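You operate a simulated robot arm through the tools that you are given. There is no shell and no other tool. Be economical: measure what you need, move in short steps, check, and stop when the job is done.

Carry out the task below with a simulated two-armed robot. There is one attempt and no reset: what you move stays moved.

## Task
Fit the blue bump stop and tighten the strap nut, holding its screw.
Fine: hold the white strap screw while the orange strap nut runs down snug; run the loose teal ribbed knob down too.

Only the result counts: the job must be done as asked and must still hold three seconds after the hand-in. Knocking over, shifting, dropping, spilling or breaking anything else fails it.

## Robot
Two 7-joint arms with two-finger parallel grippers on one trunk, on a base that drives. Base frame: it is fixed to the floor where the robot stands at the start and does not move with it; the origin is under the middle of the robot, x ahead of it, y to its left, z up; the surface under the hand at the start is at about z = 85. Units: cm, rad, N and s.
The left shoulder is at the start at [2, 11.3, 122.2], the right one opposite. With the tool pointing down near the work surface each hand reaches from about 22 to 60 cm from the robot's upright axis, wherever it stands, measured 20 degrees to its own side. Places, roughly: blue bump stop (6x6x6 cm) [50, 0, 90]; bump stop stub [-170, -70, 130]; orange ribbed knob [-170, -40, 110]; orange strap nut [-150, -120, 140]; teal ribbed knob [-130, -140, 110]; white strap screw [-150, -110, 140]; yellow bump stop (6x6x6 cm) [50, 20, 90]. Payload 1.57 kg a hand.
The tool frame of a hand sits at the grasp point between the pads (the TCP): z along the fingers, y along the line on which they close. The tips reach 3 cm beyond it. The gripper opens to 8 cm. The fingers are 1.7 cm wide and 1.2 cm thick; the gripper's body (4 by 8.2 cm) begins 8 cm behind the TCP.
Orientation is that of the tool frame in the base frame, as a unit quaternion [x, y, z, w]. With the fingers straight down and closing along the base's y, the tool's x points along the base's -x, its y along +y and its z along -z.

## Interface
- The arms move only by the tool send_rows. It takes "left_targets", "right_targets" or both (then of equal length, played together; a hand with none holds still); each is a list of rows, each an object (a shift or turn left out is 0, a gripper value left out holds the last) with "translation": the shift along the tool's x, y, z in cm, a list of three; "delta_rot": the turn, a rotation vector about the tool's x, y, z in rad, a list of three; "fingers": the gripper command, from -1 (fully open) to 1 (shut), values between in proportion. In form: [{"translation": [tx, ty, tz], "delta_rot": [rx, ry, rz], "fingers": fingers}, ...]. A call has 1 to 20 rows; each row is the pose to reach, as a shift and turn from the pose commanded when the call began, along the tool's axes at that moment. Each row takes 0.2 s and may step no farther than 5 cm and 0.15 rad from the row before; otherwise, or with a gripper value out of range, the whole call is refused. Where a pose cannot be reached the arm comes as near as it can. A force on the tool above 40 N (or 10 N above the force at the start of the call, whichever is more), or a blocked arm, ends the call early, and 0.2 s more pass. Each finger travels about 4.5 cm/s and halts on what it meets, pressing with about 43 N; the grip force reading is that of the motor and also rises with nothing between the fingers. The clock runs only during rows and for 0.2 s after the last one: add rows that repeat a pose to give the fingers time. The reply holds the time, the measured pose of the TCP, the force on the tool along the base axes, the opening and the grip force, in the units named above and with some noise, with the torque about the TCP (base axes, N m) and any sound that the robot's microphone picked up.
- Cameras (640 x 400 px; columns grow to the right, rows downward): "scene" is now at [9.63, -1.1, 133.84]; the picture's right is [-0.10, -0.99, 0.00], its down [-0.64, 0.06, -0.77] and it looks along [0.77, -0.08, -0.64] (base axes); focal length 269 px, centre (320, 200). "left" rides on the left gripper at [7.2, 0.7, -12.2] in its tool frame; the picture's right is [-0.09, 1.00, 0.00], its down [-0.84, -0.08, -0.54] and it looks along [-0.54, -0.05, 0.84] (tool axes); focal length 238 px, centre (320, 200). "right" rides on the right gripper at [7.2, -0.7, -12.2] in its tool frame; the picture's right is [0.09, 1.00, 0.00], its down [-0.84, 0.08, -0.54] and it looks along [-0.54, 0.05, 0.84] (tool axes); focal length 238 px, centre (320, 200). There is no depth. A picture from a camera that has moved, and an enlarged one, comes with that camera's place and axes in the base frame and with its lens.
- get_image(camera): a new picture of that camera. No time passes.
- lift_body(by): slides the trunk up (or, below 0, down) by that many cm; the arms and the scene camera ride with it, the base frame stays. It gives what a move gives, with no picture.
- steer(legs): drives the robot by 1 to 6 legs, each [ahead, left, turn to the left] in cm, cm and rad, along the robot's own axes; the way and the turn of a leg run together, so that a leg with both is an arc; at most 150 cm and 3.142 rad a leg. The arms and the cameras ride along, it lands a little off, and it stops where it bumps. It gives what a move gives.
- turn_head(pan, tilt): turns the head with the scene camera to pan (to the left, within 1.396 rad either way) and tilt (down, from -0.506 to 1.204), counted from straight ahead of the robot. It gives what a move gives.
- zoom(camera, box): a new picture of the part [left, top, right, bottom] of that camera's present view, enlarged. No time passes.
- sign_off(): hands the job in; it is judged then, once.

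Work in short steps. Places have to be worked out from the pictures, the camera data and where the tool is seen: move nearer, look again, correct. Check each grasp and each placing, and mend what went wrong. You have 120 turns and 100 pictures in all, those below and enlarged ones among them. Open the grippers and draw the arms clear of the work before you hand the job in, unless the task says otherwise; then end with one line.

The tools are called after "Call:" as a command line: name --argument value ..., lists and objects as JSON in quotes. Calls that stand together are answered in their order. send_rows: Moves the arms, as the interface text tells. Its arguments: {"type":"object","properties":{"left_targets":{"type":"array","items":{"type":"object","properties":{"translation":{"type":"array","items":{"type":"number"}},"delta_rot":{"type":"array","items":{"type":"number"}},"fingers":{"type":"number"}}}},"right_targets":{"type":"array","items":{"type":"object","properties":{"translation":{"type":"array","items":{"type":"number"}},"delta_rot":{"type":"array","items":{"type":"number"}},"fingers":{"type":"number"}}}}},"required":[]} The other tools are called the same way: lift_body (by) slides the trunk up or down; steer (legs) drives the base; turn_head (pan, tilt) turns the head that bears the scene camera; get_image (camera) takes a picture; zoom (camera, box) takes an enlarged picture of a part of a camera's view; sign_off () hands the job in.

At the start:

```text
time_s: 0.0
left_position: [46.93, 19.31, 108.54]
left_ee_rot: [0.0, 1.0, 0.0, 0.0]
left_wrist_force: [0.1, -0.3, 0.7]
left_torque: [0.02, 0.01, 0.03]
left_finger_gap: 8.01
left_finger_force: 0.1
right_position: [43.78, -15.48, 113.64]
right_ee_rot: [0.0, 1.0, 0.0, 0.0]
right_wrist_force: [0.5, -0.3, -0.1]
right_torque: [0.0, -0.01, 0.03]
right_finger_gap: 8.0
right_finger_force: 0.2
trunk travel left (down, up): [-27.5, 29.5]
robot x, y, heading: [0.02, 0.25, 0.0]
head pan, tilt: [-0.101, 0.693]
```

scene: 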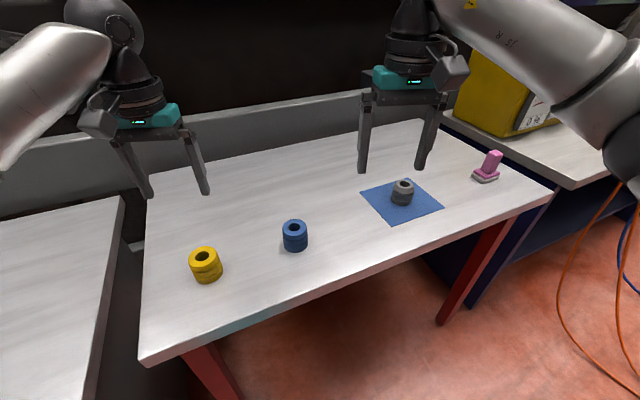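
right: 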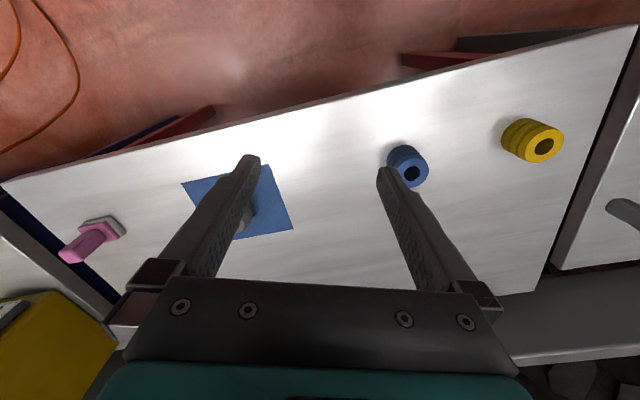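
left: 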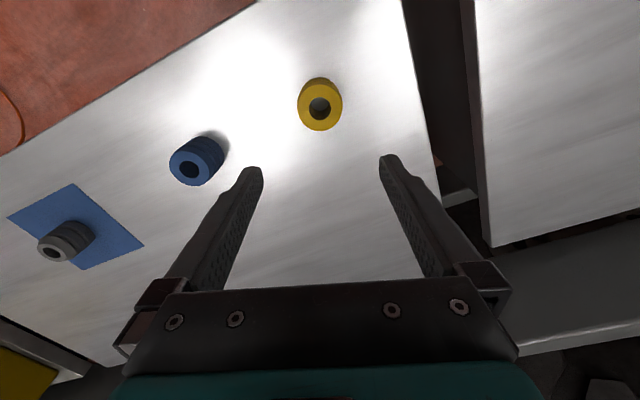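

I put the blue stop at about (52, 0), top near z 91. I'll bring the open right hand above it and look before descending.

Call:
send_rows --right_targets '[{"translation": [-1.7, 3.1, 2.2], "fingers": -1}, {"translation": [-3.4, 6.2, 4.4]}, {"translation": [-5.1, 9.3, 6.6]}, {"translation": [-6.8, 12.4, 8.8]}, {"translation": [-8.2, 15.5, 11]}, {"translation": [-8.2, 15.5, 11]}]'

Call:
get_image --camera "right"

Call:
get_image --camera "left"

```text
time_s: 1.4
left_position: [47.03, 19.27, 108.56]
left_ee_rot: [0.0, 1.0, 0.0, 0.0]
left_wrist_force: [0.3, 0.8, -0.7]
left_torque: [0.0, 0.04, -0.01]
left_finger_gap: 8.01
left_finger_force: 0.2
right_position: [51.78, 0.1, 102.25]
right_ee_rot: [0.0, 1.0, 0.0, 0.0]
right_wrist_force: [-0.5, 0.1, -0.3]
right_torque: [0.01, 0.0, 0.03]
right_finger_gap: 8.02
right_finger_force: 0.0
trunk travel left (down, up): [-27.5, 29.5]
robot x, y, heading: [-0.27, 0.18, -0.0]
head pan, tilt: [-0.101, 0.693]
```

```text
96 pictures are left
camera right: at [44.51, -0.6, 114.47], right [-0.09, 1.0, 0.0], down [0.84, 0.08, 0.54], along [0.54, 0.05, -0.84], focal length 238 px, centre (320, 200)
```

right: 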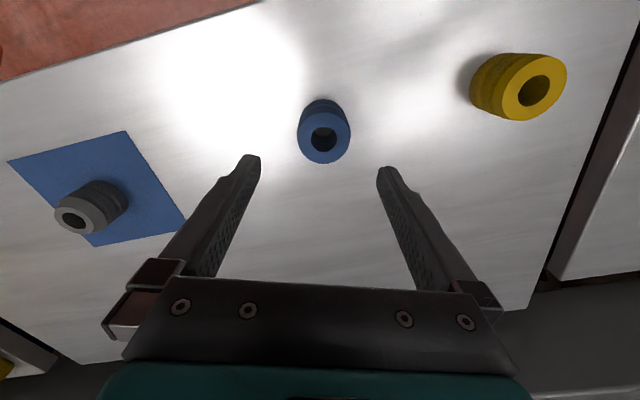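

```text
95 pictures are left
camera left: at [39.76, 19.98, 120.66], right [0.09, 1.0, 0.0], down [0.84, -0.08, 0.54], along [0.54, -0.05, -0.84], focal length 238 px, centre (320, 200)
```

left: 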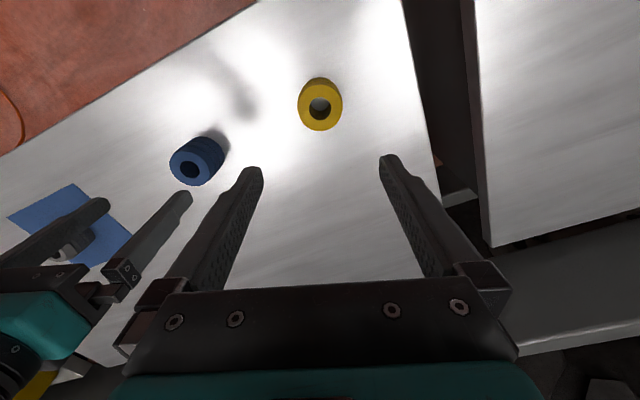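

Triangulating both wrist views puts the blue stop at (52.5, 0.4), top about 90. I'll descend to TCP z 89 and close.

Call:
send_rows --right_targets '[{"translation": [-0.75, 0.3, 3]}, {"translation": [-0.75, 0.3, 7]}, {"translation": [-0.75, 0.3, 10.5]}, {"translation": [-0.75, 0.3, 13.2]}, {"translation": [-0.75, 0.3, 13.2]}, {"translation": [-0.75, 0.3, 13.2], "fingers": 1}, {"translation": [-0.75, 0.3, 13.2]}, {"translation": [-0.75, 0.3, 13.2]}, {"translation": [-0.75, 0.3, 13.2]}, {"translation": [-0.75, 0.3, 13.2]}]'

Call:
get_image --camera "right"

```text
time_s: 3.6
left_position: [46.98, 19.2, 108.64]
left_ee_rot: [-0.001, 1.0, 0.0, -0.001]
left_wrist_force: [0.3, 0.5, 0.9]
left_torque: [0.01, -0.03, -0.02]
left_finger_gap: 7.98
left_finger_force: 0.1
right_position: [52.48, 0.59, 89.18]
right_ee_rot: [0.001, 1.0, 0.0, 0.0]
right_wrist_force: [-0.8, 1.1, -0.5]
right_torque: [0.0, 0.01, 0.01]
right_finger_gap: 5.73
right_finger_force: 43.1
trunk travel left (down, up): [-27.5, 29.5]
robot x, y, heading: [-0.13, -0.05, -0.001]
head pan, tilt: [-0.101, 0.693]
```

```text
94 pictures are left
camera right: at [45.41, -0.15, 101.46], right [-0.09, 1.0, 0.0], down [0.84, 0.08, 0.54], along [0.54, 0.05, -0.84], focal length 238 px, centre (320, 200)
```

right: 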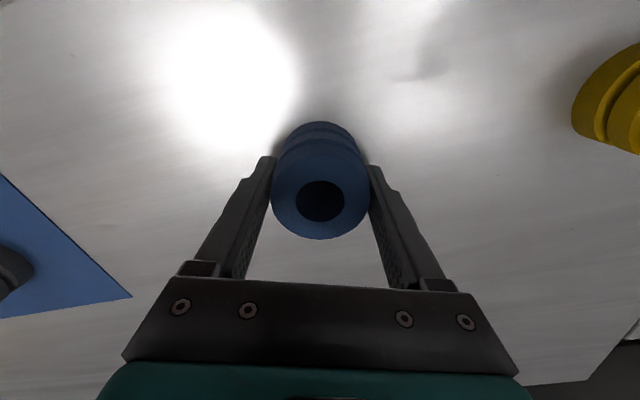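

Grasped (gap 5.73). I'll lift it and pull both hands up and back before driving away.

Call:
send_rows --right_targets '[{"translation": [0, 0, -4]}, {"translation": [0, 0, -8]}, {"translation": [2, -3, -12]}, {"translation": [5, -6, -16]}, {"translation": [8, -9, -20]}, {"translation": [10, -12, -22]}]' --left_targets '[{"translation": [0, 0, -3]}, {"translation": [2, 0, -5]}, {"translation": [4, 0, -7]}, {"translation": [6, 0, -7]}, {"translation": [6, 0, -7]}, {"translation": [6, 0, -7]}]'

Call:
get_image --camera "right"

Call:
turn_head --pan -1.39 --tilt 0.4

Call:
get_image --camera "scene"

```text
refused: row 3 steps farther than a row can; nothing moved
```

```text
93 pictures are left
camera right: at [45.41, -0.15, 101.46], right [-0.09, 1.0, 0.0], down [0.84, 0.08, 0.54], along [0.54, 0.05, -0.84], focal length 238 px, centre (320, 200)
```

right: 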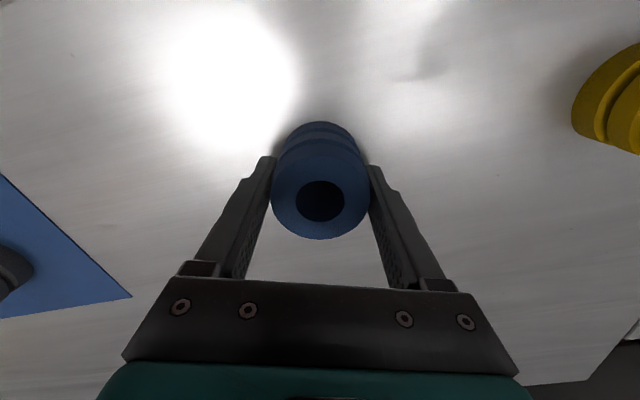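

```text
time_s: 5.1
left_position: [46.97, 19.29, 108.54]
left_ee_rot: [0.0, 1.0, 0.001, 0.0]
left_wrist_force: [-0.7, -1.2, 0.0]
left_torque: [-0.01, 0.02, 0.03]
left_finger_gap: 8.0
left_finger_force: 0.0
right_position: [52.59, 0.58, 89.3]
right_ee_rot: [0.0, 1.0, 0.0, 0.001]
right_wrist_force: [-0.1, -0.6, 0.9]
right_torque: [0.03, 0.0, 0.03]
right_finger_gap: 5.73
right_finger_force: 42.6
trunk travel left (down, up): [-27.5, 29.5]
robot x, y, heading: [0.4, 0.13, 0.001]
head pan, tilt: [-1.389, 0.4]
```

```text
92 pictures are left
camera scene: at [2.84, -9.35, 136.47], right [-0.98, -0.18, 0.0], down [-0.07, 0.38, -0.92], along [0.17, -0.91, -0.39], focal length 269 px, centre (320, 200)
```

scene: 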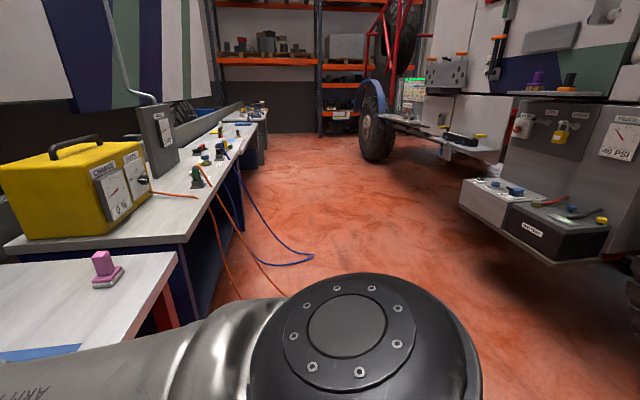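

A step was too long; I'll resend with shorter steps.

Call:
send_rows --right_targets '[{"translation": [0, 0, -4]}, {"translation": [0, 0, -8]}, {"translation": [2, -2, -11]}, {"translation": [4, -4, -14]}, {"translation": [6, -6, -17]}, {"translation": [8, -8, -20]}, {"translation": [10, -10, -22]}, {"translation": [12, -13, -23]}, {"translation": [14, -15, -23]}]' --left_targets '[{"translation": [0, 0, -3]}, {"translation": [2, 0, -5]}, {"translation": [4, 0, -7]}, {"translation": [6, 0, -7]}, {"translation": [8, 0, -7]}, {"translation": [10, 0, -7]}, {"translation": [10, 0, -7]}, {"translation": [10, 0, -7]}, {"translation": [10, 0, -7]}]'

Call:
get_image --camera "right"

```text
time_s: 7.1
left_position: [37.13, 19.31, 115.64]
left_ee_rot: [0.0, 1.0, 0.0, -0.001]
left_wrist_force: [-0.4, 1.0, 0.1]
left_torque: [0.01, -0.01, -0.01]
left_finger_gap: 8.01
left_finger_force: 0.0
right_position: [38.53, -14.66, 112.33]
right_ee_rot: [0.0, 1.0, 0.0, 0.001]
right_wrist_force: [-0.2, -0.8, -3.1]
right_torque: [0.02, 0.03, -0.01]
right_finger_gap: 5.68
right_finger_force: 43.2
trunk travel left (down, up): [-27.5, 29.5]
robot x, y, heading: [0.31, -0.13, -0.002]
head pan, tilt: [-1.389, 0.4]
```

```text
91 pictures are left
camera right: at [31.36, -15.28, 124.6], right [-0.09, 1.0, 0.0], down [0.84, 0.08, 0.54], along [0.54, 0.05, -0.84], focal length 238 px, centre (320, 200)
```

right: 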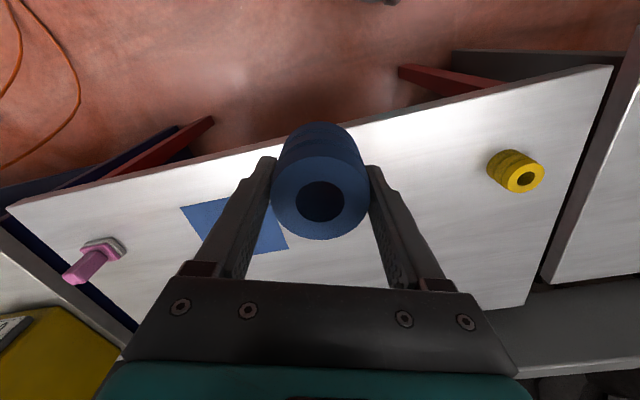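

The stop is secure. I'll back away 35 cm, then turn 1.5 rad right to face along the truck side and look.

Call:
steer --legs '[[-35, 0, 0], [0, 0, -1.57]]'

Call:
get_image --camera "scene"

Call:
turn_head --pan -0.5 --tilt 0.2

Call:
get_image --camera "scene"

```text
time_s: 13.1
left_position: [-15.56, -36.71, 115.6]
left_ee_rot: [0.7, 0.714, 0.0, 0.001]
left_wrist_force: [0.2, 0.4, 0.0]
left_torque: [-0.03, -0.03, 0.0]
left_finger_gap: 7.97
left_finger_force: 0.1
right_position: [-49.31, -38.89, 112.37]
right_ee_rot: [0.701, 0.714, 0.0, 0.0]
right_wrist_force: [0.1, 0.3, -1.6]
right_torque: [0.01, 0.01, -0.01]
right_finger_gap: 5.72
right_finger_force: 43.2
trunk travel left (down, up): [-27.5, 29.5]
robot x, y, heading: [-35.8, -0.24, -1.55]
head pan, tilt: [-1.389, 0.4]
```

```text
90 pictures are left
camera scene: at [-44.45, -3.05, 136.47], right [-0.2, 0.98, 0.0], down [0.38, 0.08, -0.92], along [-0.9, -0.18, -0.39], focal length 269 px, centre (320, 200)
```

scene: 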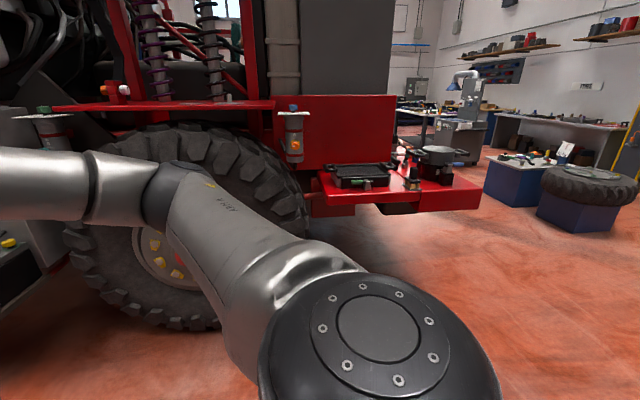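

```text
time_s: 14.3
left_position: [-15.53, -36.68, 115.46]
left_ee_rot: [0.7, 0.714, 0.0, 0.0]
left_wrist_force: [0.6, -0.2, -0.3]
left_torque: [0.01, 0.02, 0.0]
left_finger_gap: 8.0
left_finger_force: 0.1
right_position: [-49.22, -38.95, 112.31]
right_ee_rot: [0.7, 0.714, 0.0, -0.001]
right_wrist_force: [0.0, -0.9, -1.0]
right_torque: [0.01, 0.0, 0.0]
right_finger_gap: 5.69
right_finger_force: 43.5
trunk travel left (down, up): [-27.5, 29.5]
robot x, y, heading: [-35.66, 0.18, -1.552]
head pan, tilt: [-0.499, 0.201]
```

```text
89 pictures are left
camera scene: at [-39.68, -9.47, 138.33], right [-0.89, 0.46, 0.0], down [0.09, 0.18, -0.98], along [-0.45, -0.87, -0.2], focal length 269 px, centre (320, 200)
```

scene: 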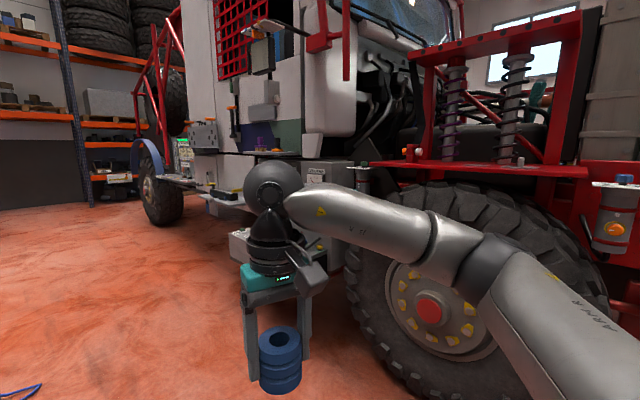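

The small grey stub appears at about pixel (520,160), with the strap at (410,150) and the teal canister at (362,178). I'll zoom on each.

Call:
zoom --camera "scene" --box '[430, 60, 640, 260]'

Call:
zoom --camera "scene" --box '[330, 120, 450, 200]'

```text
2.00 times, centred on (535, 160) of scene
camera zoom: at [-39.68, -9.47, 138.33], right [-0.89, 0.46, 0.0], down [0.09, 0.18, -0.98], along [-0.45, -0.87, -0.2], focal length 537 px, centre (-110, 280)
```

zoom: 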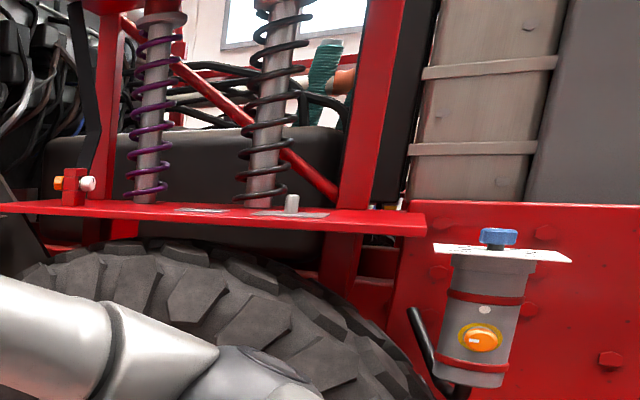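

```text
5.00 times, centred on (390, 160) of scene
camera zoom: at [-39.68, -9.47, 138.33], right [-0.89, 0.46, 0.0], down [0.09, 0.18, -0.98], along [-0.45, -0.87, -0.2], focal length 1343 px, centre (-30, 400)
```

zoom: 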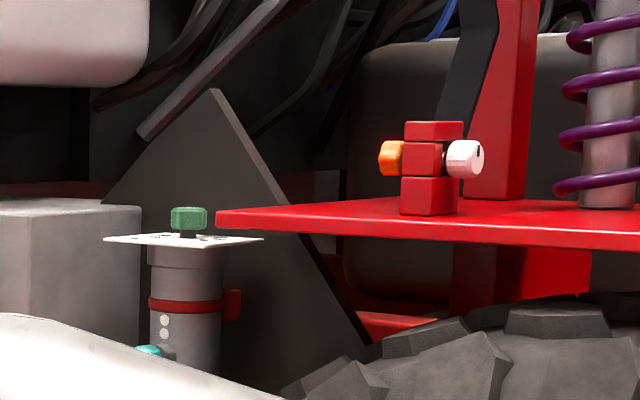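

The stub stands upright on the red shelf; the strap bolt lies along the shelf, nut at the far (-y) end; the teal knob is on the canister's side. The truck side runs roughly (-20,50), so I'll face heading -2.76, stop ~70 cm off the stub, and raise the trunk.

Call:
steer --legs '[[0, 0, -1.21], [70, 15, 0]]'

Call:
lift_body --by 25

Call:
turn_head --pan 0 --tilt 0.5

Call:
get_image --camera "scene"

```text
time_s: 21.2
left_position: [-121.88, -71.06, 115.6]
left_ee_rot: [0.983, 0.186, 0.0, 0.0]
left_wrist_force: [0.1, 0.3, -0.4]
left_torque: [-0.04, 0.02, 0.0]
left_finger_gap: 7.99
left_finger_force: 0.0
right_position: [-135.67, -39.96, 112.34]
right_ee_rot: [0.983, 0.186, 0.0, 0.0]
right_wrist_force: [0.3, 0.2, -2.4]
right_torque: [0.02, -0.04, 0.02]
right_finger_gap: 5.74
right_finger_force: 43.2
trunk travel left (down, up): [-27.5, 29.5]
robot x, y, heading: [-94.15, -39.51, -2.765]
head pan, tilt: [-0.499, 0.201]
```

```text
time_s: 23.8
left_position: [-121.93, -71.03, 140.61]
left_ee_rot: [0.983, 0.186, 0.0, 0.0]
left_wrist_force: [0.6, 0.9, -1.1]
left_torque: [0.02, -0.01, 0.0]
left_finger_gap: 8.01
left_finger_force: 0.0
right_position: [-135.65, -40.14, 137.23]
right_ee_rot: [0.982, 0.186, 0.0, 0.001]
right_wrist_force: [-0.6, 0.5, -1.9]
right_torque: [0.01, 0.01, 0.03]
right_finger_gap: 5.71
right_finger_force: 42.7
trunk travel left (down, up): [-52.5, 4.5]
robot x, y, heading: [-94.7, -39.28, -2.764]
head pan, tilt: [-0.499, 0.201]
```

```text
time_s: 24.7
left_position: [-122.0, -71.03, 140.56]
left_ee_rot: [0.983, 0.185, 0.0, 0.0]
left_wrist_force: [0.8, -0.5, 0.3]
left_torque: [-0.02, -0.03, 0.01]
left_finger_gap: 7.97
left_finger_force: 0.0
right_position: [-135.68, -40.15, 137.32]
right_ee_rot: [0.983, 0.186, 0.0, 0.0]
right_wrist_force: [0.2, -0.7, -1.5]
right_torque: [-0.02, -0.05, -0.01]
right_finger_gap: 5.72
right_finger_force: 43.1
trunk travel left (down, up): [-52.5, 4.5]
robot x, y, heading: [-94.54, -39.4, -2.771]
head pan, tilt: [0.0, 0.499]
```

```text
86 pictures are left
camera scene: at [-103.66, -43.39, 160.56], right [-0.36, 0.93, 0.0], down [0.45, 0.17, -0.88], along [-0.82, -0.32, -0.48], focal length 269 px, centre (320, 200)
```

scene: 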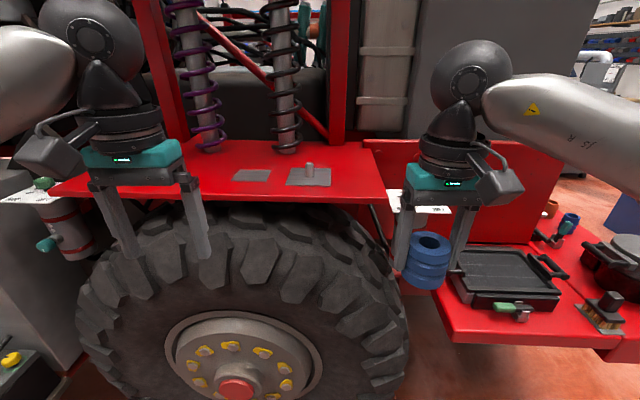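

Triangulated from two views: stub base ≈ (-167.5, -71.4, 129.7), stub top ≈ 134. I'll raise both hands, then drive 26 ahead and 20 left so it is within right-hand reach.

Call:
send_rows --right_targets '[{"translation": [0, 0, -4]}, {"translation": [0, 0, -8]}, {"translation": [0, 0, -10]}]' --left_targets '[{"translation": [4, 0, -2]}, {"translation": [7, 0, -6]}, {"translation": [7, 0, -9]}]'

Call:
steer --legs '[[13, 20, 0], [13, 0, 0]]'

Call:
get_image --camera "scene"

Call:
get_image --camera "right"

```text
time_s: 25.5
left_position: [-115.29, -68.62, 149.53]
left_ee_rot: [0.982, 0.186, 0.001, 0.0]
left_wrist_force: [-0.1, 0.2, -0.3]
left_torque: [0.01, 0.02, 0.03]
left_finger_gap: 8.01
left_finger_force: 0.1
right_position: [-135.54, -39.91, 147.48]
right_ee_rot: [0.982, 0.186, 0.0, 0.0]
right_wrist_force: [0.3, 0.4, -1.4]
right_torque: [0.0, -0.06, 0.04]
right_finger_gap: 5.72
right_finger_force: 42.4
trunk travel left (down, up): [-52.5, 4.5]
robot x, y, heading: [-94.58, -39.77, -2.767]
head pan, tilt: [0.0, 0.499]
```

```text
time_s: 28.2
left_position: [-132.45, -97.05, 149.34]
left_ee_rot: [0.982, 0.187, 0.0, 0.0]
left_wrist_force: [-0.2, 0.3, 1.1]
left_torque: [-0.02, 0.02, 0.03]
left_finger_gap: 8.0
left_finger_force: 0.0
right_position: [-152.72, -68.46, 147.51]
right_ee_rot: [0.982, 0.187, 0.001, 0.0]
right_wrist_force: [-0.3, 1.2, -1.1]
right_torque: [0.04, -0.02, 0.0]
right_finger_gap: 5.7
right_finger_force: 43.0
trunk travel left (down, up): [-52.5, 4.5]
robot x, y, heading: [-111.63, -68.04, -2.763]
head pan, tilt: [0.0, 0.499]
```

```text
85 pictures are left
camera scene: at [-120.82, -71.85, 160.56], right [-0.37, 0.93, 0.0], down [0.44, 0.18, -0.88], along [-0.82, -0.32, -0.48], focal length 269 px, centre (320, 200)
```

scene: 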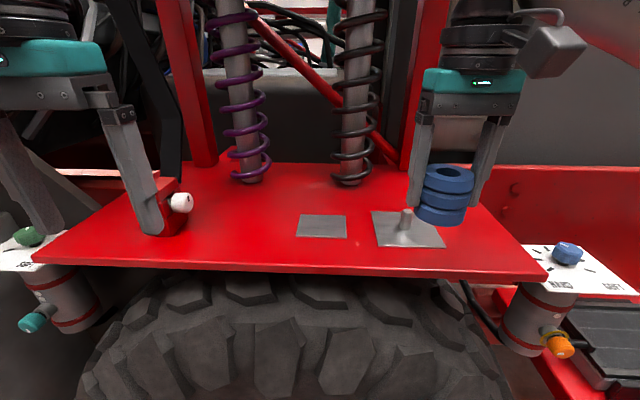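

```text
84 pictures are left
camera right: at [-146.35, -65.25, 159.65], right [0.45, -0.89, 0.0], down [-0.75, -0.38, 0.54], along [-0.48, -0.25, -0.84], focal length 238 px, centre (320, 200)
```

right: 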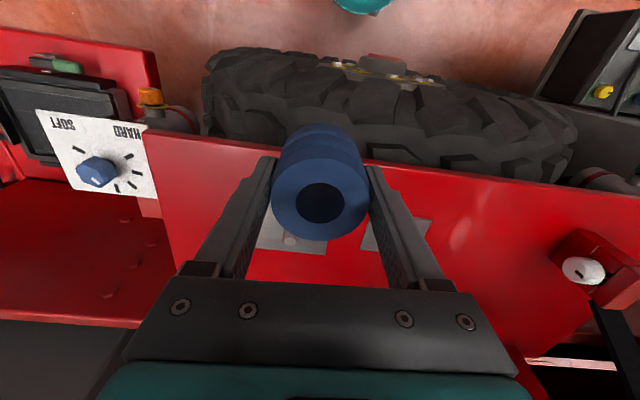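

Both cameras see the stub now; zooming for a precise fix.

Call:
zoom --camera "scene" --box '[360, 160, 480, 260]'

Call:
zoom --camera "right" --box '[240, 180, 400, 280]'

```text
4.00 times, centred on (420, 210) of scene
camera zoom: at [-120.82, -71.85, 160.56], right [-0.37, 0.93, 0.0], down [0.44, 0.18, -0.88], along [-0.82, -0.32, -0.48], focal length 1075 px, centre (-80, 160)
```

zoom: 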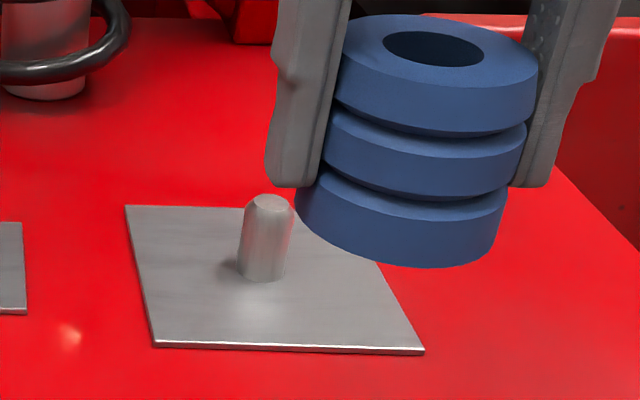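

```text
4.00 times, centred on (320, 230) of right
camera zoom: at [-146.35, -65.25, 159.65], right [0.45, -0.89, 0.0], down [-0.75, -0.38, 0.54], along [-0.48, -0.25, -0.84], focal length 953 px, centre (320, 80)
```

zoom: 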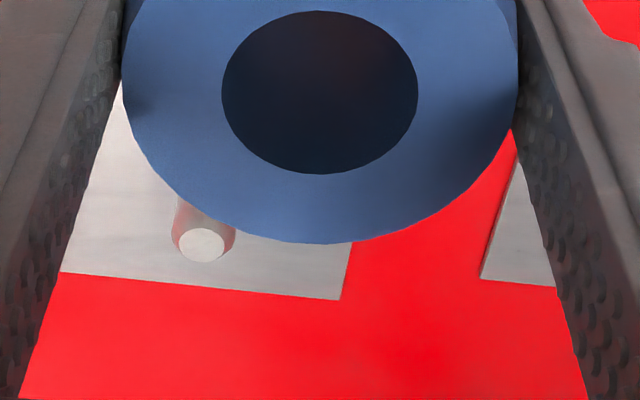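

Stub top fixes at about (-170.1, -72.6, 133); the hand's stop sits ~0.25 cm beyond the TCP. I'll edge 4 cm ahead for reach, then hover above the stub.

Call:
steer --legs '[[4, 0, 0]]'

Call:
send_rows --right_targets '[{"translation": [-3, -0.6, 0]}, {"translation": [-7, -1.2, 0]}, {"translation": [-10, -1.8, 2]}, {"translation": [-13.4, -2.6, 5]}, {"translation": [-13.4, -2.6, 7]}, {"translation": [-13.4, -2.6, 7]}]'

Call:
zoom --camera "scene" --box '[360, 130, 520, 230]'

Call:
get_image --camera "left"

```text
time_s: 29.1
left_position: [-136.01, -98.69, 149.49]
left_ee_rot: [0.982, 0.187, -0.001, 0.001]
left_wrist_force: [0.0, 0.2, 0.8]
left_torque: [0.0, 0.01, 0.03]
left_finger_gap: 8.0
left_finger_force: 0.1
right_position: [-156.46, -70.04, 147.47]
right_ee_rot: [0.982, 0.188, 0.0, 0.0]
right_wrist_force: [-0.8, 0.6, -2.6]
right_torque: [0.01, -0.04, 0.01]
right_finger_gap: 5.74
right_finger_force: 42.8
trunk travel left (down, up): [-52.5, 4.5]
robot x, y, heading: [-115.34, -69.75, -2.77]
head pan, tilt: [0.0, 0.499]
```

```text
time_s: 30.5
left_position: [-136.02, -98.72, 149.43]
left_ee_rot: [0.982, 0.187, -0.001, 0.0]
left_wrist_force: [0.2, 0.2, 0.1]
left_torque: [0.02, 0.02, 0.0]
left_finger_gap: 7.99
left_finger_force: 0.1
right_position: [-169.88, -72.72, 140.49]
right_ee_rot: [0.982, 0.188, 0.001, 0.0]
right_wrist_force: [-0.2, -0.3, -1.6]
right_torque: [-0.01, 0.0, 0.04]
right_finger_gap: 5.72
right_finger_force: 43.1
trunk travel left (down, up): [-52.5, 4.5]
robot x, y, heading: [-115.49, -69.47, -2.757]
head pan, tilt: [0.0, 0.499]
```

```text
4.00 times, centred on (440, 180) of scene
camera zoom: at [-124.54, -73.4, 160.56], right [-0.37, 0.93, 0.0], down [0.45, 0.18, -0.88], along [-0.82, -0.32, -0.48], focal length 1075 px, centre (-160, 280)
```

zoom: 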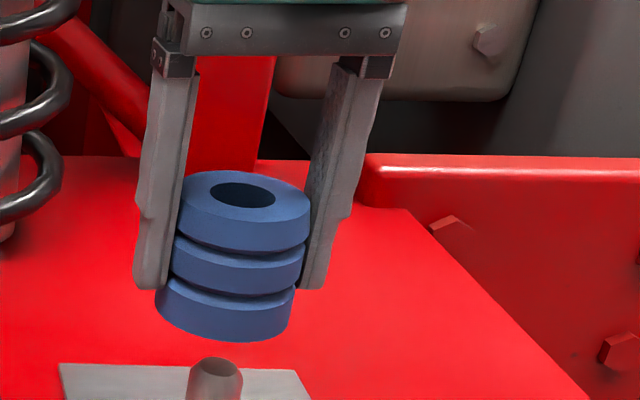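

```text
80 pictures are left
camera left: at [-129.22, -96.59, 161.56], right [0.28, -0.96, 0.0], down [-0.81, -0.24, 0.54], along [-0.52, -0.15, -0.84], focal length 238 px, centre (320, 200)
```

left: 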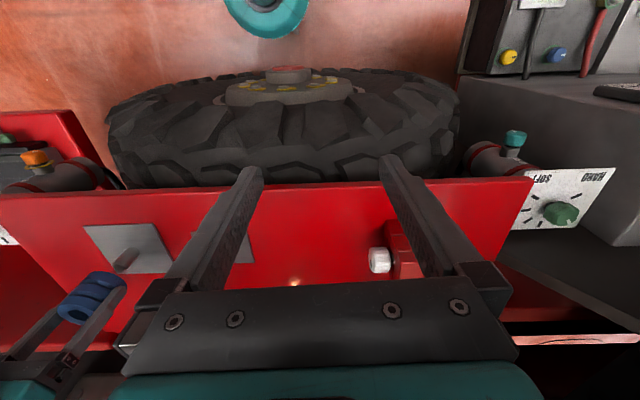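

Laterally it lines up in the scene view. I need the depth from the left camera; zooming on it.

Call:
zoom --camera "left" --box '[50, 210, 210, 340]'

Call:
zoom --camera "right" --box '[240, 80, 400, 280]'

```text
3.08 times, centred on (130, 275) of left
camera zoom: at [-129.22, -96.59, 161.56], right [0.28, -0.96, 0.0], down [-0.81, -0.24, 0.54], along [-0.52, -0.15, -0.84], focal length 733 px, centre (905, -31)
```

zoom: 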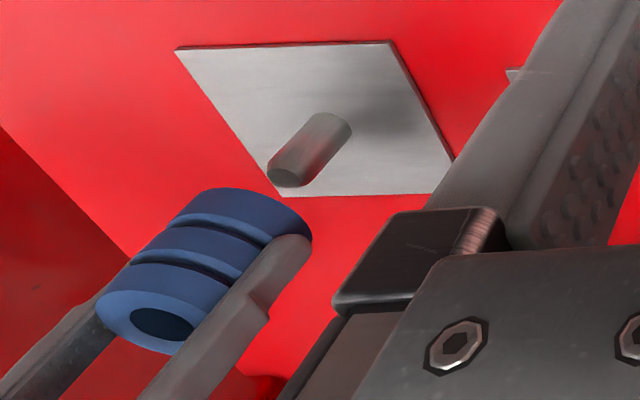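

```text
2.00 times, centred on (320, 180) of right
camera zoom: at [-163.46, -69.43, 152.78], right [0.45, -0.89, 0.0], down [-0.75, -0.38, 0.54], along [-0.48, -0.25, -0.84], focal length 477 px, centre (320, 240)
```

zoom: 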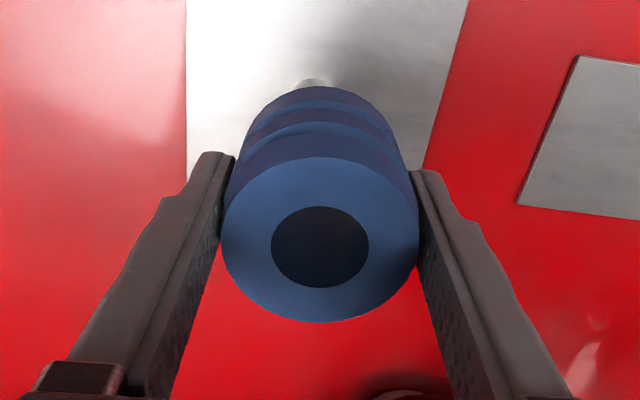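

The three views disagree by a few millimetres; zooming tighter on the left and right views.

Call:
zoom --camera "left" --box '[70, 240, 150, 300]'

Call:
zoom --camera "left" --box '[55, 280, 135, 330]'

Call:
zoom --camera "right" --box '[280, 100, 360, 160]'

```text
6.67 times, centred on (110, 270) of left
camera zoom: at [-129.22, -96.59, 161.56], right [0.28, -0.96, 0.0], down [-0.81, -0.24, 0.54], along [-0.52, -0.15, -0.84], focal length 1589 px, centre (1720, -267)
```

zoom: 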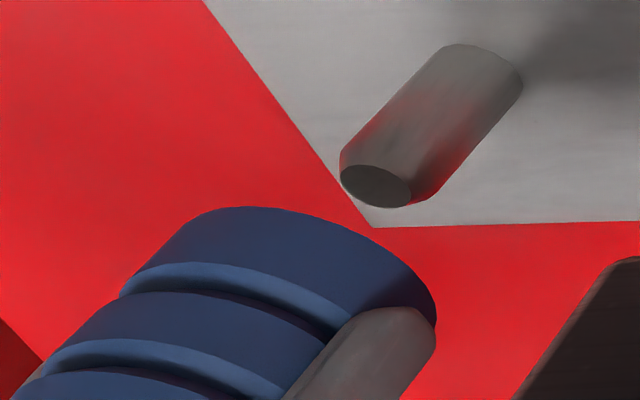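

```text
8.00 times, centred on (95, 305) of left
camera zoom: at [-129.22, -96.59, 161.56], right [0.28, -0.96, 0.0], down [-0.81, -0.24, 0.54], along [-0.52, -0.15, -0.84], focal length 1907 px, centre (2120, -640)
```

zoom: 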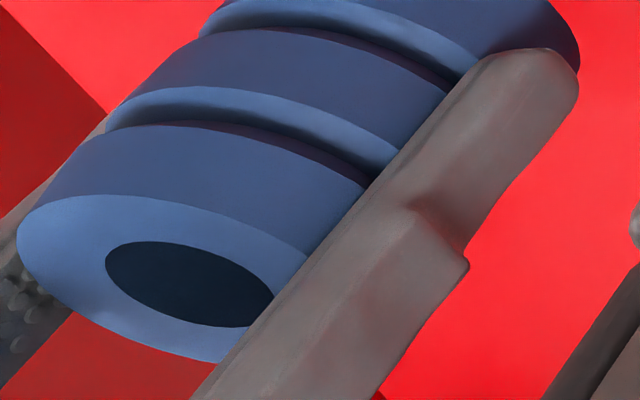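

```text
6.67 times, centred on (320, 130) of right
camera zoom: at [-163.46, -69.43, 152.78], right [0.45, -0.89, 0.0], down [-0.75, -0.38, 0.54], along [-0.48, -0.25, -0.84], focal length 1589 px, centre (320, 667)
```

zoom: 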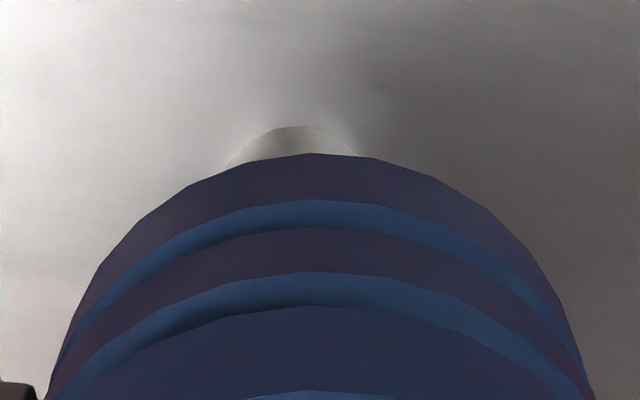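

Residual offset is small (≲0.4 cm). I'll nudge tool y by -0.15, lower 2.3 cm to just above the stub, and compare at close range.

Call:
send_rows --right_targets '[{"translation": [0, -0.15, 1]}, {"translation": [0, -0.15, 2.3]}, {"translation": [0, -0.15, 2.3]}]'

Call:
zoom --camera "scene" --box '[380, 160, 460, 220]'

Call:
zoom --camera "left" --box '[70, 230, 160, 300]'

```text
time_s: 31.3
left_position: [-136.06, -98.68, 149.41]
left_ee_rot: [0.982, 0.187, -0.001, 0.0]
left_wrist_force: [-0.3, 0.6, 1.3]
left_torque: [0.01, 0.01, 0.0]
left_finger_gap: 8.0
left_finger_force: 0.0
right_position: [-169.91, -72.47, 138.23]
right_ee_rot: [0.982, 0.188, -0.001, 0.0]
right_wrist_force: [1.0, -0.1, -1.2]
right_torque: [0.03, -0.02, 0.01]
right_finger_gap: 5.71
right_finger_force: 43.2
trunk travel left (down, up): [-52.5, 4.5]
robot x, y, heading: [-115.26, -69.34, -2.765]
head pan, tilt: [0.0, 0.499]
```

```text
6.67 times, centred on (420, 190) of scene
camera zoom: at [-124.51, -73.34, 160.56], right [-0.37, 0.93, 0.0], down [0.44, 0.18, -0.88], along [-0.82, -0.32, -0.48], focal length 1791 px, centre (-347, 267)
```

zoom: 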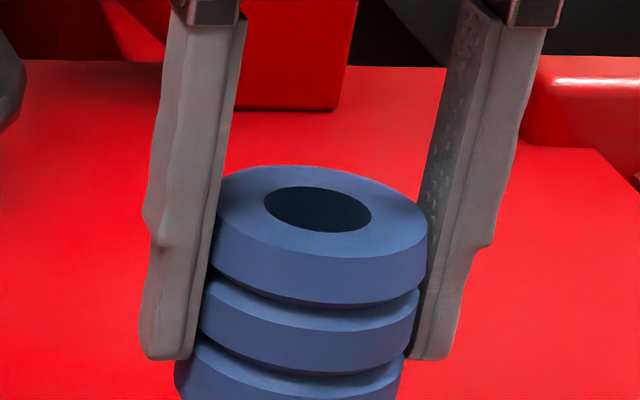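

```text
5.71 times, centred on (115, 265) of left
camera zoom: at [-129.19, -96.52, 161.58], right [0.28, -0.96, 0.0], down [-0.81, -0.24, 0.54], along [-0.52, -0.15, -0.84], focal length 1362 px, centre (1491, -171)
```

zoom: 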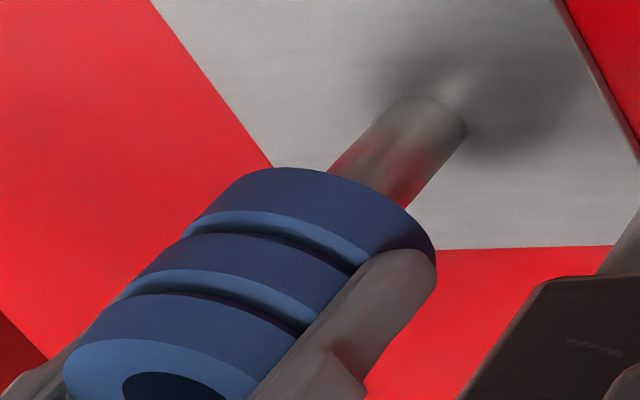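

Alignment in the left view looks within ~0.2 cm. Checking the scene view around the bottom edge and the right view once more.

Call:
zoom --camera "scene" --box '[370, 180, 450, 240]'

Call:
zoom --camera "right" --box '[280, 100, 360, 160]'

```text
6.67 times, centred on (410, 210) of scene
camera zoom: at [-124.51, -73.34, 160.56], right [-0.37, 0.93, 0.0], down [0.44, 0.18, -0.88], along [-0.82, -0.32, -0.48], focal length 1791 px, centre (-280, 133)
```

zoom: 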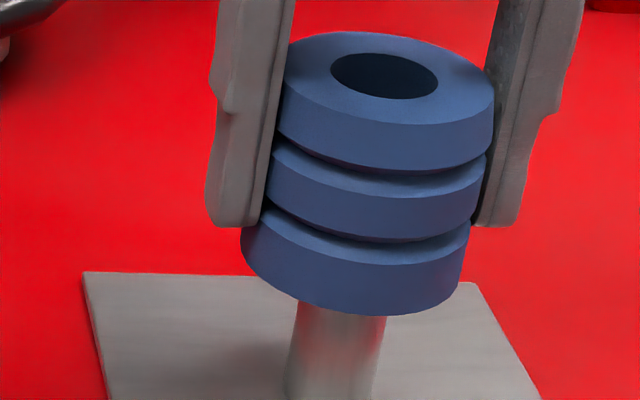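

```text
6.67 times, centred on (320, 130) of right
camera zoom: at [-163.44, -69.14, 150.43], right [0.45, -0.89, 0.0], down [-0.75, -0.38, 0.54], along [-0.48, -0.25, -0.84], focal length 1589 px, centre (320, 667)
```

zoom: 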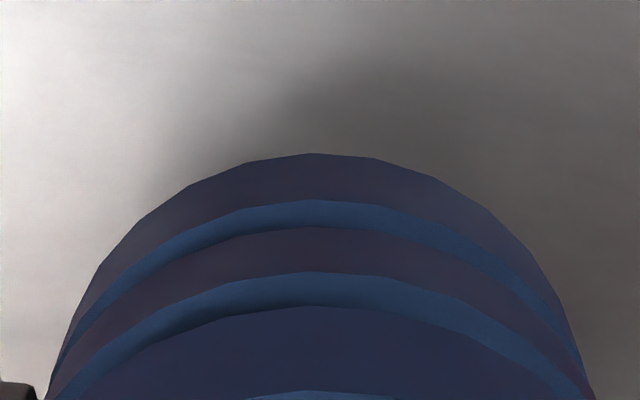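

Scene view is centred within 0.5 mm; I'll apply a small (-0.15, -0.12) correction and lower slowly, watching force.

Call:
send_rows --right_targets '[{"translation": [-0.15, -0.12, 0.5]}, {"translation": [-0.15, -0.12, 1.0]}, {"translation": [-0.15, -0.12, 1.4]}, {"translation": [-0.15, -0.12, 1.8]}]'

Call:
zoom --camera "scene" --box '[370, 180, 450, 240]'

```text
time_s: 32.3
left_position: [-135.96, -98.61, 149.52]
left_ee_rot: [0.982, 0.188, -0.001, 0.001]
left_wrist_force: [-0.1, 0.3, 0.3]
left_torque: [0.03, 0.0, -0.01]
left_finger_gap: 7.98
left_finger_force: 0.0
right_position: [-170.0, -72.29, 136.31]
right_ee_rot: [0.982, 0.188, 0.001, 0.0]
right_wrist_force: [4.5, 0.9, -1.6]
right_torque: [0.05, -0.14, -0.01]
right_finger_gap: 5.71
right_finger_force: 42.8
trunk travel left (down, up): [-52.5, 4.5]
robot x, y, heading: [-114.75, -69.26, -2.764]
head pan, tilt: [0.0, 0.499]
```

```text
6.67 times, centred on (410, 210) of scene
camera zoom: at [-124.44, -73.32, 160.56], right [-0.37, 0.93, 0.0], down [0.44, 0.18, -0.88], along [-0.82, -0.32, -0.48], focal length 1791 px, centre (-280, 133)
```

zoom: 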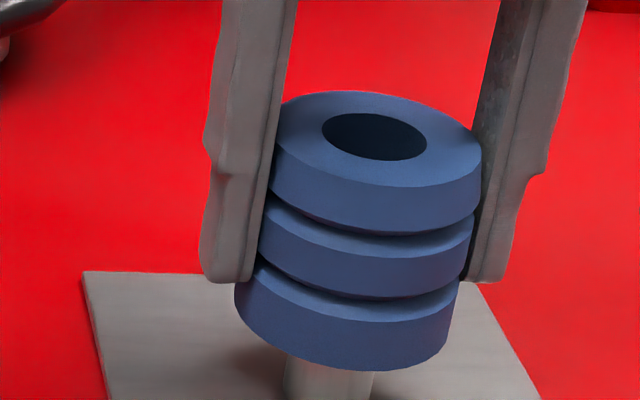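

A small +x force with no vertical load suggests the stub has entered the hole with light side contact. I'll back the correction off and continue down.

Call:
send_rows --right_targets '[{"translation": [0.2, 0, 0.4]}, {"translation": [0.2, 0, 0.9]}, {"translation": [0.2, 0, 1.4]}, {"translation": [0.2, 0, 1.9]}, {"translation": [0.2, 0, 2.3]}]'

Call:
zoom --camera "scene" --box '[370, 190, 450, 250]'

```text
time_s: 33.5
left_position: [-136.08, -98.55, 149.4]
left_ee_rot: [0.982, 0.188, 0.001, 0.001]
left_wrist_force: [-0.2, 0.5, 0.9]
left_torque: [0.04, -0.02, 0.02]
left_finger_gap: 8.01
left_finger_force: 0.1
right_position: [-169.95, -72.22, 134.02]
right_ee_rot: [0.982, 0.188, -0.001, 0.0]
right_wrist_force: [0.1, 0.2, -1.6]
right_torque: [-0.01, 0.04, 0.02]
right_finger_gap: 5.7
right_finger_force: 42.6
trunk travel left (down, up): [-52.5, 4.5]
robot x, y, heading: [-115.36, -69.45, -2.763]
head pan, tilt: [0.0, 0.499]
```

```text
6.67 times, centred on (410, 220) of scene
camera zoom: at [-124.54, -73.34, 160.56], right [-0.37, 0.93, 0.0], down [0.45, 0.18, -0.88], along [-0.82, -0.32, -0.48], focal length 1791 px, centre (-280, 67)
```

zoom: 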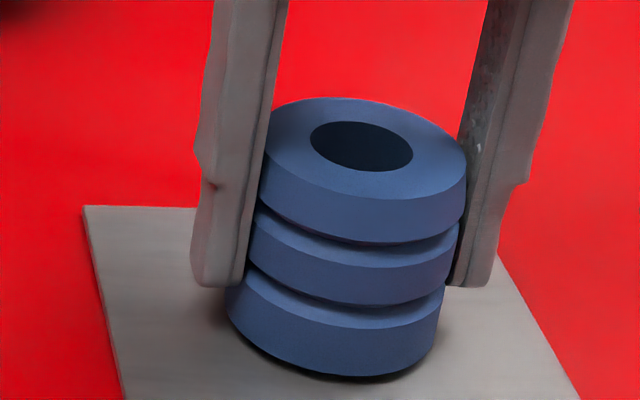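

Going down freely and nearly seated. I'll continue down ~1.2 cm in small steps until it bears on the plate.

Call:
send_rows --right_targets '[{"translation": [0, 0, 0.3]}, {"translation": [0, 0, 0.6]}, {"translation": [0, 0, 0.9]}, {"translation": [0, 0, 1.2]}, {"translation": [0, 0, 1.4]}]'

Call:
zoom --camera "scene" --box '[370, 190, 450, 250]'

```text
time_s: 34.4
left_position: [-136.01, -98.62, 149.54]
left_ee_rot: [0.982, 0.188, -0.001, 0.001]
left_wrist_force: [-0.2, 0.1, 0.3]
left_torque: [-0.02, 0.03, -0.01]
left_finger_gap: 7.99
left_finger_force: 0.1
right_position: [-169.85, -72.28, 133.9]
right_ee_rot: [0.982, 0.186, -0.008, 0.003]
right_wrist_force: [3.4, 0.0, 6.9]
right_torque: [0.66, -0.04, -0.17]
right_finger_gap: 5.69
right_finger_force: 43.6
trunk travel left (down, up): [-52.5, 4.5]
robot x, y, heading: [-115.3, -69.48, -2.767]
head pan, tilt: [0.0, 0.499]
stopped in row 4 (right hand): the force on the tool passed its limit at 42 N (the readings are from after the stop); the commanded pose is now the measured one
```

```text
6.67 times, centred on (410, 220) of scene
camera zoom: at [-124.34, -73.33, 160.55], right [-0.37, 0.93, 0.0], down [0.44, 0.18, -0.88], along [-0.82, -0.32, -0.48], focal length 1791 px, centre (-280, 67)
```

zoom: 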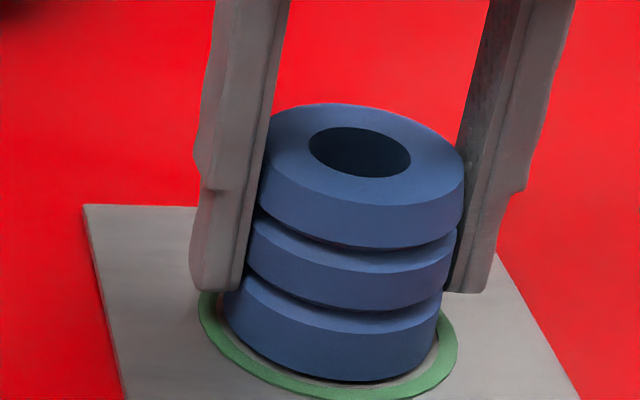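

A green ring appeared — the stop is seated. Release and lift straight up.

Call:
send_rows --right_targets '[{"translation": [0, 0, 0], "fingers": -1}, {"translation": [0, 0, 0]}, {"translation": [0, 0, 0]}, {"translation": [0, 0, 0]}, {"translation": [0, 0, -4]}, {"translation": [0, 0, -8]}, {"translation": [0, 0, -12]}, {"translation": [4, 0, -14]}, {"translation": [8, 0, -14]}]'

Call:
get_image --camera "scene"

```text
time_s: 36.4
left_position: [-136.1, -98.68, 149.47]
left_ee_rot: [0.982, 0.187, 0.0, 0.0]
left_wrist_force: [0.3, -0.2, -0.1]
left_torque: [-0.01, 0.0, 0.03]
left_finger_gap: 8.01
left_finger_force: 0.0
right_position: [-162.4, -68.91, 147.51]
right_ee_rot: [0.982, 0.186, -0.007, 0.003]
right_wrist_force: [0.0, 0.3, -0.1]
right_torque: [0.01, -0.01, 0.01]
right_finger_gap: 7.99
right_finger_force: 0.0
trunk travel left (down, up): [-52.5, 4.5]
robot x, y, heading: [-115.31, -69.33, -2.761]
head pan, tilt: [0.0, 0.499]
```

```text
67 pictures are left
camera scene: at [-124.47, -73.3, 160.56], right [-0.37, 0.93, 0.0], down [0.44, 0.18, -0.88], along [-0.82, -0.32, -0.48], focal length 269 px, centre (320, 200)
```

scene: 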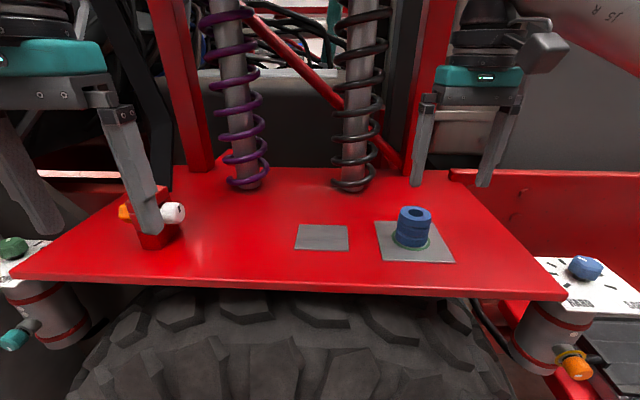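

Stop is fitted with the green ring. Now the strap: I'll move the left hand back out of the way and zoom on the block and canister.

Call:
send_rows --left_targets '[{"translation": [4, 2, -3]}, {"translation": [8, 4, -5]}, {"translation": [8, 8, -5]}]'

Call:
zoom --camera "scene" --box '[90, 160, 230, 260]'

Call:
get_image --camera "left"

```text
refused: row 1 steps farther than a row can; nothing moved
```

```text
4.00 times, centred on (160, 210) of scene
camera zoom: at [-124.47, -73.3, 160.56], right [-0.37, 0.93, 0.0], down [0.44, 0.18, -0.88], along [-0.82, -0.32, -0.48], focal length 1075 px, centre (960, 160)
```

zoom: 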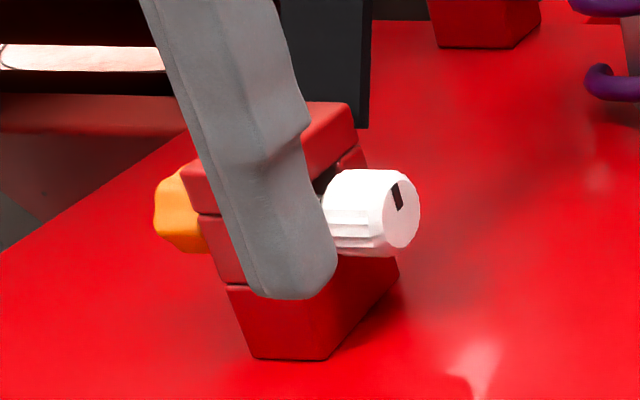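

```text
65 pictures are left
camera left: at [-129.15, -96.48, 161.59], right [0.28, -0.96, 0.0], down [-0.81, -0.24, 0.54], along [-0.52, -0.15, -0.84], focal length 238 px, centre (320, 200)
```

left: 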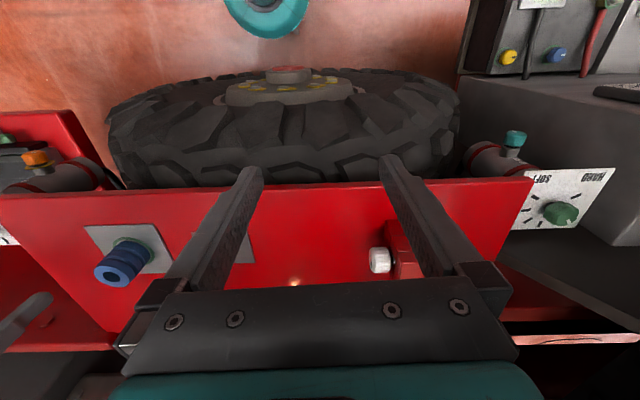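

Screw head ≈ (-153, -113.1, 135.7), nut ≈ (-150, -120.4, 135.7), axis along the shelf, about 7.4 above it. I'll pull the left hand back with legal steps and look left/down for base clearance.

Call:
send_rows --left_targets '[{"translation": [3, 1, -3]}, {"translation": [6, 2, -5]}, {"translation": [9, 4, -5]}, {"translation": [9, 8, -5]}]'

Call:
turn_head --pan 0.7 --tilt 0.75

Call:
get_image --camera "scene"

```text
time_s: 37.4
left_position: [-126.51, -102.01, 153.51]
left_ee_rot: [0.982, 0.187, 0.0, -0.001]
left_wrist_force: [-0.2, 0.0, -0.1]
left_torque: [0.0, 0.01, -0.01]
left_finger_gap: 8.01
left_finger_force: 0.1
left hand out of reach, approached as far as the arm can: row 4
right_position: [-162.57, -69.13, 147.44]
right_ee_rot: [0.982, 0.187, -0.007, 0.003]
right_wrist_force: [0.7, -0.5, -0.5]
right_torque: [0.03, -0.03, -0.01]
right_finger_gap: 8.0
right_finger_force: 0.1
trunk travel left (down, up): [-52.5, 4.5]
robot x, y, heading: [-115.36, -69.59, -2.763]
head pan, tilt: [0.0, 0.499]
```

```text
time_s: 38.5
left_position: [-126.4, -102.0, 153.63]
left_ee_rot: [0.982, 0.188, -0.001, 0.0]
left_wrist_force: [-0.3, 0.6, 0.0]
left_torque: [-0.02, -0.03, 0.02]
left_finger_gap: 7.98
left_finger_force: 0.0
right_position: [-162.56, -69.12, 147.49]
right_ee_rot: [0.982, 0.186, -0.007, 0.003]
right_wrist_force: [0.8, -0.7, 0.1]
right_torque: [0.0, -0.01, 0.01]
right_finger_gap: 8.0
right_finger_force: 0.1
trunk travel left (down, up): [-52.5, 4.5]
robot x, y, heading: [-115.34, -69.5, -2.765]
head pan, tilt: [0.7, 0.75]
```

```text
64 pictures are left
camera scene: at [-120.02, -77.28, 158.36], right [-0.88, 0.47, 0.0], down [0.32, 0.6, -0.73], along [-0.35, -0.64, -0.68], focal length 269 px, centre (320, 200)
```

scene: 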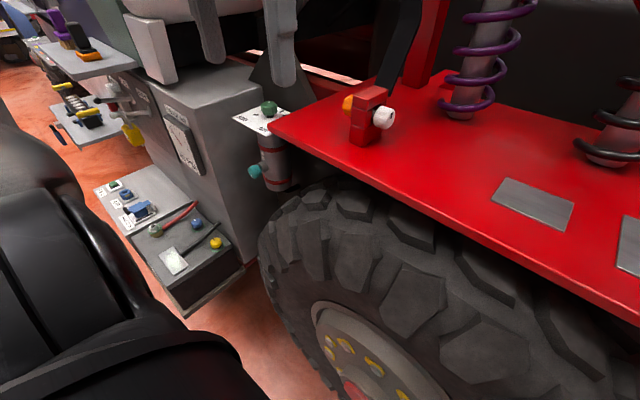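

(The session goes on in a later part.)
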